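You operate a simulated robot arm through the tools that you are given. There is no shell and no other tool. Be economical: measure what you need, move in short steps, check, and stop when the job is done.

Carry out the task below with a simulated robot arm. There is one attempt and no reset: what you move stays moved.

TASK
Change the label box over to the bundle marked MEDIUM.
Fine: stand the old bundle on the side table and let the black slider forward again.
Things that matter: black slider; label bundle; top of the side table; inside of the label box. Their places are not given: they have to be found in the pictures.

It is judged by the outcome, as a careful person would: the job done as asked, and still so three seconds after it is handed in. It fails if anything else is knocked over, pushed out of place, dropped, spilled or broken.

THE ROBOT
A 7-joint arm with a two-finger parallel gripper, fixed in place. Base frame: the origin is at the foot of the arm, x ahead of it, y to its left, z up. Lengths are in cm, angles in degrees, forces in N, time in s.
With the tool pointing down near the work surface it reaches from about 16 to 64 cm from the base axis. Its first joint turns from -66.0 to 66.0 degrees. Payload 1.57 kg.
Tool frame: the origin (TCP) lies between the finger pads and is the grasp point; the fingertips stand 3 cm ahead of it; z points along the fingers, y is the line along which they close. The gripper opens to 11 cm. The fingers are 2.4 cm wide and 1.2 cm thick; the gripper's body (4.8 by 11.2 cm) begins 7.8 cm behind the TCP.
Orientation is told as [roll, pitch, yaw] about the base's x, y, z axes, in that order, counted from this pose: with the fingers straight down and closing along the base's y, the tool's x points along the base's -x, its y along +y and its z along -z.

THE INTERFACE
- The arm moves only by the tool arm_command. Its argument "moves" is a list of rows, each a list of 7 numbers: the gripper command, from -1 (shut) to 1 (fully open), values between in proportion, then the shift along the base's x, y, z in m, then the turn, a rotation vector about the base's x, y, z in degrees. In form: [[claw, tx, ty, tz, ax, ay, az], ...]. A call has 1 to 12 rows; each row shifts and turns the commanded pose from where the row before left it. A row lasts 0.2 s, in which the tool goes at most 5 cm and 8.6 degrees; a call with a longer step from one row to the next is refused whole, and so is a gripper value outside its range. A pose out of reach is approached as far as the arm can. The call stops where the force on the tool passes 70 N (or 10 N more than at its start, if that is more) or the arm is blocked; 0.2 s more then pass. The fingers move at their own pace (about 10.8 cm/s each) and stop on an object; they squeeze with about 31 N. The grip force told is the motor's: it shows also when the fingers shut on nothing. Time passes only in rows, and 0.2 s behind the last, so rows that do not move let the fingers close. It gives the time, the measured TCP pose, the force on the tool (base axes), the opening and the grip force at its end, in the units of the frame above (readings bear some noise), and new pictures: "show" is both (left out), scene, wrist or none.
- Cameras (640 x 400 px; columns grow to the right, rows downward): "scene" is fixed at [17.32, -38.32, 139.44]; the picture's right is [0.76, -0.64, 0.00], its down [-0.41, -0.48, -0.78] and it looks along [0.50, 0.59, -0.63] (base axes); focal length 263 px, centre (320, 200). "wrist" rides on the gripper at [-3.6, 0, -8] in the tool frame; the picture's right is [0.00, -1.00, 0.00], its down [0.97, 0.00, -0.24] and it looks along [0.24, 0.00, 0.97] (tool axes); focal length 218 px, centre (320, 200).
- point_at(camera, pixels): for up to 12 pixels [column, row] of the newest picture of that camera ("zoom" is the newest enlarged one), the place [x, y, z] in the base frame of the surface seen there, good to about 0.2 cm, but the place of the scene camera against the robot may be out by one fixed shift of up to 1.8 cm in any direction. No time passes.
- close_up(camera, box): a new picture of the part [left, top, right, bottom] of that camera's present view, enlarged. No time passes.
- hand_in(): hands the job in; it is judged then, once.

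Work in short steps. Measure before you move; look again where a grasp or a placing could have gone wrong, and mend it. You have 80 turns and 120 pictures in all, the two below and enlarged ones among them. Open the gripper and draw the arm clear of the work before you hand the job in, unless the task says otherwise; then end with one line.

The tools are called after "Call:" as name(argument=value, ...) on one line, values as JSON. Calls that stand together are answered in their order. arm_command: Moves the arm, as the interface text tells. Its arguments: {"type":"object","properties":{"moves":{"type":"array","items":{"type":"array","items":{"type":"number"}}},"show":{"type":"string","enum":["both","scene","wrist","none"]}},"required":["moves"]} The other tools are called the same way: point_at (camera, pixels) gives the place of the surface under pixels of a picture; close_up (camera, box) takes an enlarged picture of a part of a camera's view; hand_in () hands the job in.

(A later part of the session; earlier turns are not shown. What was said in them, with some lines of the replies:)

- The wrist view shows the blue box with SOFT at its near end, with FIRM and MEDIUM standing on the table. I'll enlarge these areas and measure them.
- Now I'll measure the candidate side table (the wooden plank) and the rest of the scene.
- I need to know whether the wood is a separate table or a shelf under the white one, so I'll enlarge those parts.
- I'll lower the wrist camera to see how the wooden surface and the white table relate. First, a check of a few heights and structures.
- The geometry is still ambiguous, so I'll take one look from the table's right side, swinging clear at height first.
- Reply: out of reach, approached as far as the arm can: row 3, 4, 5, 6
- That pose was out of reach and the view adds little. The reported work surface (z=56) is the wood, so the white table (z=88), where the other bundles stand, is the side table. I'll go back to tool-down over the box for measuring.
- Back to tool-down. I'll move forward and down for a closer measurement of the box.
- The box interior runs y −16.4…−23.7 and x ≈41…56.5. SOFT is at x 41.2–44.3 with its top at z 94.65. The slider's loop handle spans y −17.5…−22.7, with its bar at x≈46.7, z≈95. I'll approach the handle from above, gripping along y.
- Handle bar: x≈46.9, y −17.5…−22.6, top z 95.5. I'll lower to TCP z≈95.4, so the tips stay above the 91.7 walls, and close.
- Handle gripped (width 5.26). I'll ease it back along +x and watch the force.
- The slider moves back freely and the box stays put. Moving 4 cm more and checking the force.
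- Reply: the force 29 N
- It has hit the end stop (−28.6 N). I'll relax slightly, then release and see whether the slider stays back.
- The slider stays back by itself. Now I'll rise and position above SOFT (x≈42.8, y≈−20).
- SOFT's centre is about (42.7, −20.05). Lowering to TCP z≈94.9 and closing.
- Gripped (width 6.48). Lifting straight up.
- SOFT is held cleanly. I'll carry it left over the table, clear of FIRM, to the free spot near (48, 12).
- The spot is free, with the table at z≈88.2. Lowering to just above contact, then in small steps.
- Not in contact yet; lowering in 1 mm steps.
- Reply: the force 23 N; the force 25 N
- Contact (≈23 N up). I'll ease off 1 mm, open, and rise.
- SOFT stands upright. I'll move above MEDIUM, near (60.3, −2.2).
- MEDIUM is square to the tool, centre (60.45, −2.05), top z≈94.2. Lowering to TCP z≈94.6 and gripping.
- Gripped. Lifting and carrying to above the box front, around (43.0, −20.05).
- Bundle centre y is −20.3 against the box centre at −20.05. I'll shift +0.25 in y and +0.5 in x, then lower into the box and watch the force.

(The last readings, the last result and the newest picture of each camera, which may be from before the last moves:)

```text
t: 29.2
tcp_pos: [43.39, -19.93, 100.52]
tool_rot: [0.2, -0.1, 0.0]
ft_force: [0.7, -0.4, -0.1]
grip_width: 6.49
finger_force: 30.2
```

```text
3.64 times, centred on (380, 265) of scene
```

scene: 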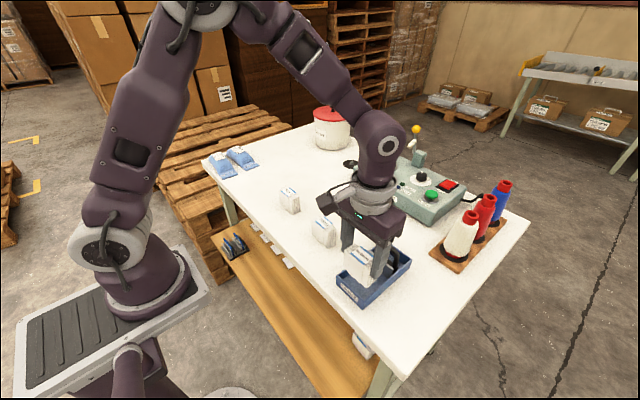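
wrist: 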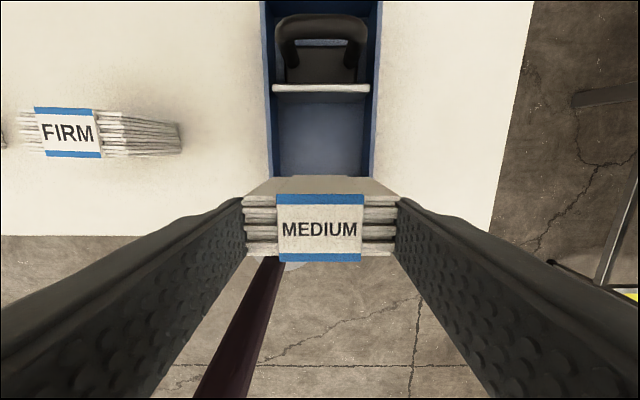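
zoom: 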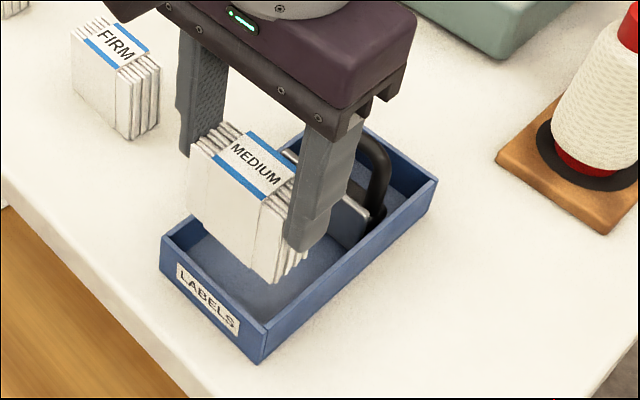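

Call:
arm_command(moves=[[-0.3, 0, 0, -0.02, 0, 0, 0], [-0.3, 0, 0, -0.02, 0, 0, 0], [-0.3, 0, 0, -0.01, 0, 0, 0], [-0.3, 0, 0, 0, 0, 0, 0]], show="wrist")

Call:
arm_command(moves=[[-0.3, 0, 0, -0.001, 0, 0, 0], [-0.3, 0, 0, -0.001, 0, 0, 0], [-0.3, 0, 0, 0, 0, 0, 0]], show="none")

```text
t: 30.2
tcp_pos: [43.37, -20.07, 95.54]
tool_rot: [0.2, 0.0, 0.0]
ft_force: [0.2, 0.4, -0.7]
grip_width: 6.5
finger_force: 30.8
```

wrist: 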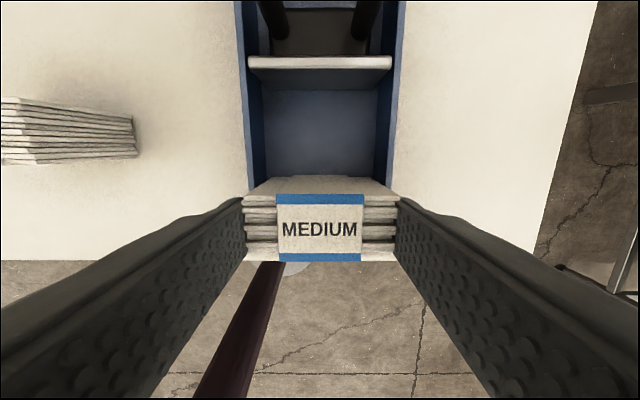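

```text
t: 31.0
tcp_pos: [43.41, -20.13, 95.37]
tool_rot: [0.2, 0.0, 0.0]
ft_force: [0.6, 0.2, 0.6]
grip_width: 6.52
finger_force: 31.1
```

Inside the box with no contact yet; continuing 1 mm at a time.

Call:
arm_command(moves=[[-0.3, 0, 0, -0.001, 0, 0, 0], [-0.3, 0, 0, -0.001, 0, 0, 0], [-0.3, 0, 0, 0, 0, 0, 0]], show="none")

Call:
arm_command(moves=[[-0.3, 0, 0, -0.001, 0, 0, 0], [-0.3, 0, 0, 0, 0, 0, 0]], show="none")

```text
t: 31.8
tcp_pos: [43.5, -20.01, 95.22]
tool_rot: [0.2, 0.0, -0.1]
ft_force: [-0.4, -0.6, 0.0]
grip_width: 6.5
finger_force: 30.5
```

```text
t: 32.4
tcp_pos: [43.46, -20.03, 95.09]
tool_rot: [0.2, 0.0, 0.0]
ft_force: [0.5, 0.5, 2.0]
grip_width: 6.49
finger_force: 31.3
```

Contact is just starting. Releasing and rising.

Call:
arm_command(moves=[[-0.3, 0, 0, -0.0005, 0, 0, 0], [0.1, 0, 0, 0, 0, 0, 0], [0.5, 0, 0, 0, 0, 0, 0], [0.5, 0, 0, 0, 0, 0, 0], [0.5, 0, 0, 0.03, 0, 0, 0], [0.5, 0, 0, 0.03, 0, 0, 0], [0.5, 0.03, 0, 0, 0, 0, 0], [0.5, 0.04, 0, 0, 0, 0, 0], [0.5, 0.03, 0, 0, 0, 0, 0], [0.5, 0, 0, 0, 0, 0, 0]])

Call:
close_up(camera="wrist", box=[240, 120, 400, 320])

```text
t: 34.6
tcp_pos: [53.49, -20.03, 101.02]
tool_rot: [0.3, 0.0, 0.0]
ft_force: [0.0, 0.3, 0.3]
grip_width: 8.25
finger_force: 0.1
```

scene: 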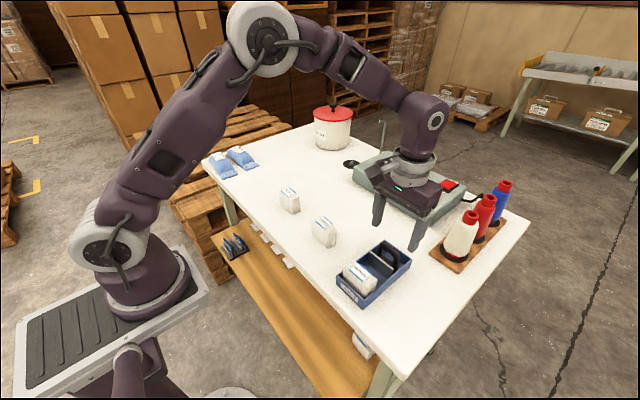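
wrist: 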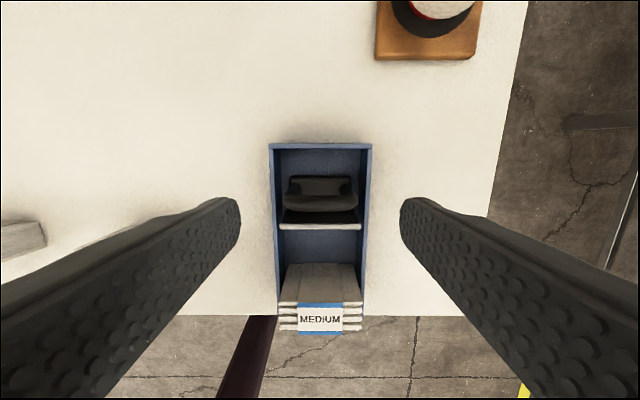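

```text
2.00 times, centred on (320, 220) of wrist
```

zoom: 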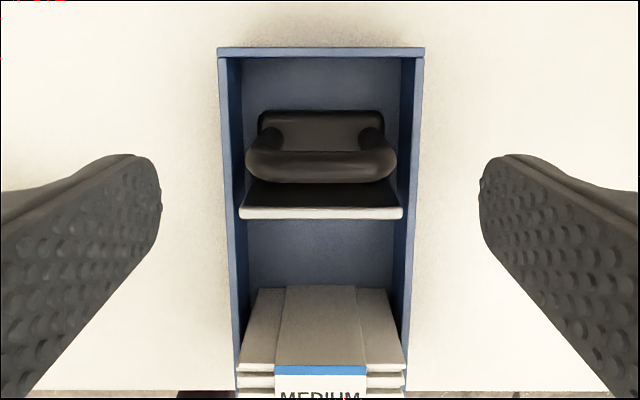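

MEDIUM stands in the box. I'll measure the handle, the plate and the bundle's rear face.

Call:
point_at(camera="zoom", pixels=[[320, 160], [320, 170], [322, 212], [320, 360], [320, 340], [248, 165], [394, 165]])

```text
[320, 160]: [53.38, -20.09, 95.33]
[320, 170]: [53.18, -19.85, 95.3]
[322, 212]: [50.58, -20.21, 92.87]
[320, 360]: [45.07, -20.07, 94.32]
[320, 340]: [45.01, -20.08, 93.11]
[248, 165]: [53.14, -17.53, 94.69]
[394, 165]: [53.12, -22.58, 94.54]
```

Handle at x≈53.3. Descend, grip it, and slide it forward 5 cm first.

Call:
arm_command(moves=[[0.4, 0, 0, -0.03, 0, 0, 0], [0.4, 0, 0, -0.026, 0, 0, 0], [0.4, 0, 0, 0, 0, 0, 0], [-0.3, 0, 0, 0, 0, 0, 0], [-0.3, 0, 0, 0, 0, 0, 0], [-0.3, 0, 0, 0, 0, 0, 0], [-0.3, -0.01, 0, 0, 0, 0, 0], [-0.3, -0.01, 0, 0, 0, 0, 0], [-0.3, -0.01, 0, 0, 0, 0, 0], [-0.3, -0.01, 0, 0, 0, 0, 0], [-0.3, -0.01, 0, 0, 0, 0, 0], [-0.3, 0, 0, 0, 0, 0, 0]], show="wrist")

```text
t: 37.2
tcp_pos: [48.43, -20.02, 95.5]
tool_rot: [0.1, -0.1, 0.0]
ft_force: [-1.4, -21.7, 21.7]
grip_width: 5.26
finger_force: 44.7
```

wrist: 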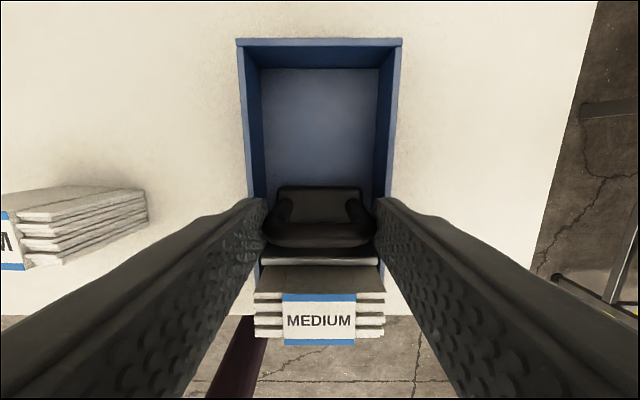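

The plate is about 0.5–1 cm from the bundle. Easing forward in 2 mm steps and watching the x force.

Call:
arm_command(moves=[[-0.3, -0.003, 0, 0, 0, 0, 0], [-0.3, -0.003, 0, 0, 0, 0, 0], [-0.3, -0.002, 0, 0, 0, 0, 0], [-0.3, -0.002, 0, 0, 0, 0, 0], [-0.3, 0, 0, 0, 0, 0, 0]], show="wrist")

Call:
close_up(camera="wrist", box=[230, 170, 410, 350])

```text
t: 38.4
tcp_pos: [47.53, -20.03, 95.42]
tool_rot: [0.0, 0.1, 0.1]
ft_force: [-1.1, -27.9, 27.1]
grip_width: 5.27
finger_force: 45.3
```

wrist: 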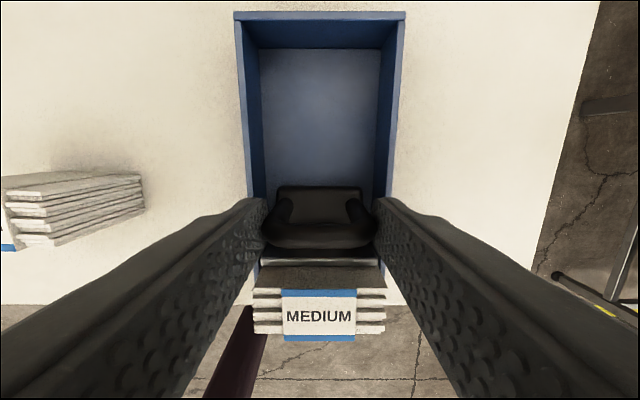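

```text
2.22 times, centred on (320, 260) of wrist
```

zoom: 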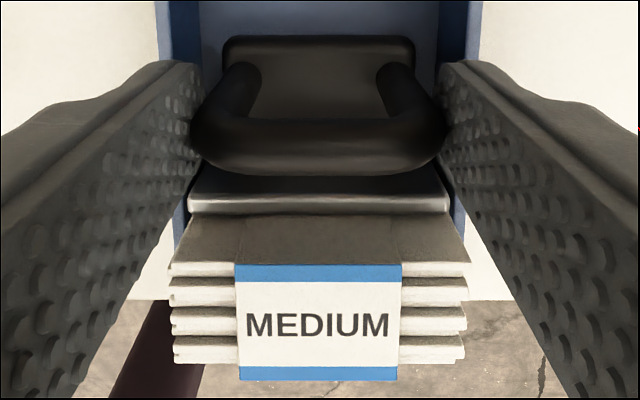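

The plate touches the bundle. Pushing on in 1 mm steps until the front wall resists.

Call:
arm_command(moves=[[-0.3, -0.001, 0, 0, 0, 0, 0], [-0.3, -0.001, 0, 0, 0, 0, 0], [-0.3, -0.001, 0, 0, 0, 0, 0], [-0.3, 0, 0, 0, 0, 0, 0]], show="none")

Call:
arm_command(moves=[[-0.3, -0.001, 0, 0, 0, 0, 0], [-0.3, -0.001, 0, 0, 0, 0, 0], [-0.3, 0, 0, 0, 0, 0, 0]], show="wrist")

```text
t: 39.4
tcp_pos: [47.19, -19.97, 95.44]
tool_rot: [0.1, 0.0, 0.1]
ft_force: [12.9, -29.8, 5.8]
grip_width: 5.28
finger_force: 44.9
```

```text
t: 40.2
tcp_pos: [47.17, -20.09, 95.42]
tool_rot: [0.1, -0.5, 0.1]
ft_force: [25.7, -27.0, -13.5]
grip_width: 5.26
finger_force: 44.8
```

wrist: 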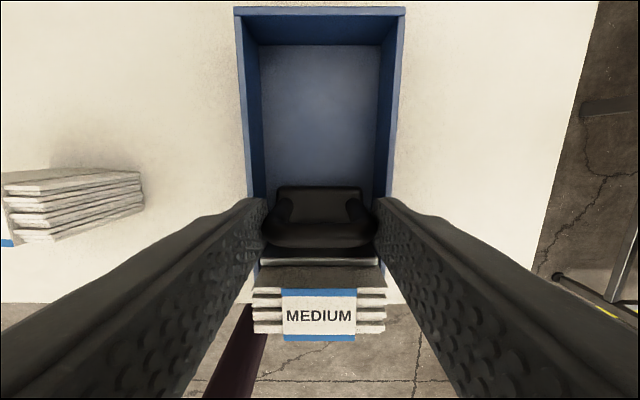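

It's seated: 25 N resistance, with the handle at x≈47.17 as at the start. Relaxing 1 mm, then opening, rising and drawing clear.

Call:
arm_command(moves=[[-0.3, 0.001, 0, 0, 0, 0, 0], [0.3, 0, 0, 0, 0, 0, 0], [0.4, 0, 0, 0, 0, 0, 0], [0.4, 0, 0, 0, 0, 0, 0], [0.4, 0, 0, 0.03, 0, 0, 0], [0.4, 0, 0, 0.04, 0, 0, 0], [0.4, 0, 0, 0.04, 0, 0, 0], [0.4, 0, 0, 0.04, 0, 0, 0], [0.4, 0, 0, 0, 0, 0, 0]])

Call:
close_up(camera="scene", box=[270, 170, 450, 320])

Call:
close_up(camera="wrist", box=[240, 100, 400, 260])

```text
t: 42.2
tcp_pos: [46.94, -19.96, 110.31]
tool_rot: [0.2, -0.1, -0.1]
ft_force: [0.2, 0.6, 0.0]
grip_width: 7.69
finger_force: 0.1
```

scene: 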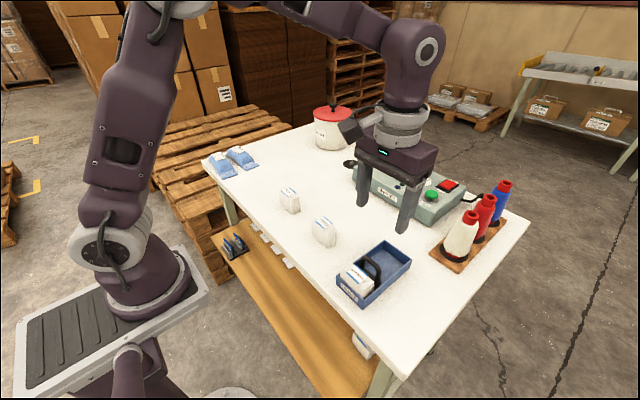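
wrist: 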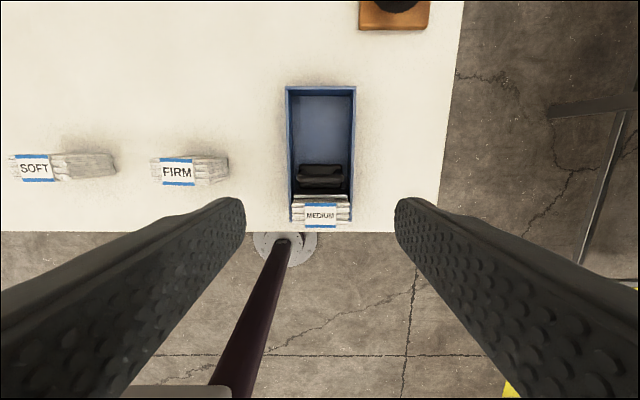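

```text
2.67 times, centred on (360, 245) of scene
```

zoom: 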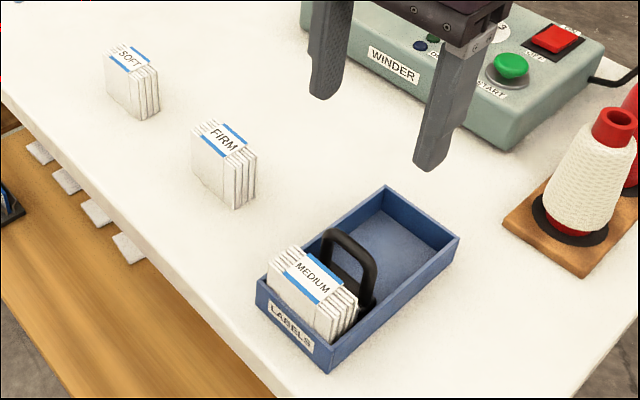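

```text
2.50 times, centred on (320, 180) of wrist
```

zoom: 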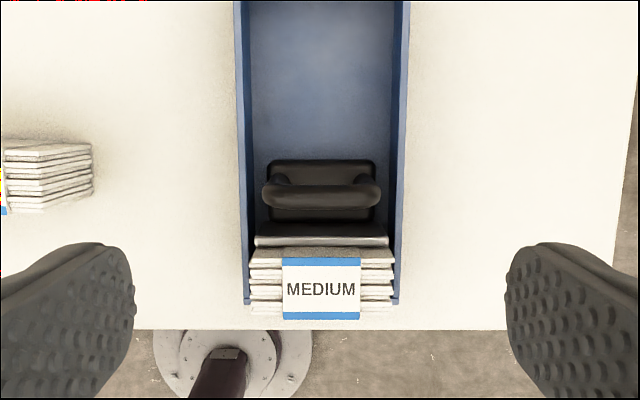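

MEDIUM sits at the front with the slider against it, SOFT stands on the table, and nothing else has moved. Opening fully, raising clear, then handing in.

Call:
arm_command(moves=[[1, 0, 0, 0.04, 0, 0, 0], [1, 0, 0, 0.04, 0, 0, 0], [1, 0, 0, 0, 0, 0, 0]], show="none")

Call:
hand_in()

```text
t: 43.0
tcp_pos: [46.97, -19.89, 118.54]
tool_rot: [0.2, 0.0, 0.0]
ft_force: [-0.1, -0.2, 0.0]
grip_width: 11.0
finger_force: 0.2
```

```text
The job is handed in.
```

The label box now holds the MEDIUM bundle with the black slider forward against it, and the old SOFT bundle stands on the white table, which I took to be the side table rather than the lower wooden surface.
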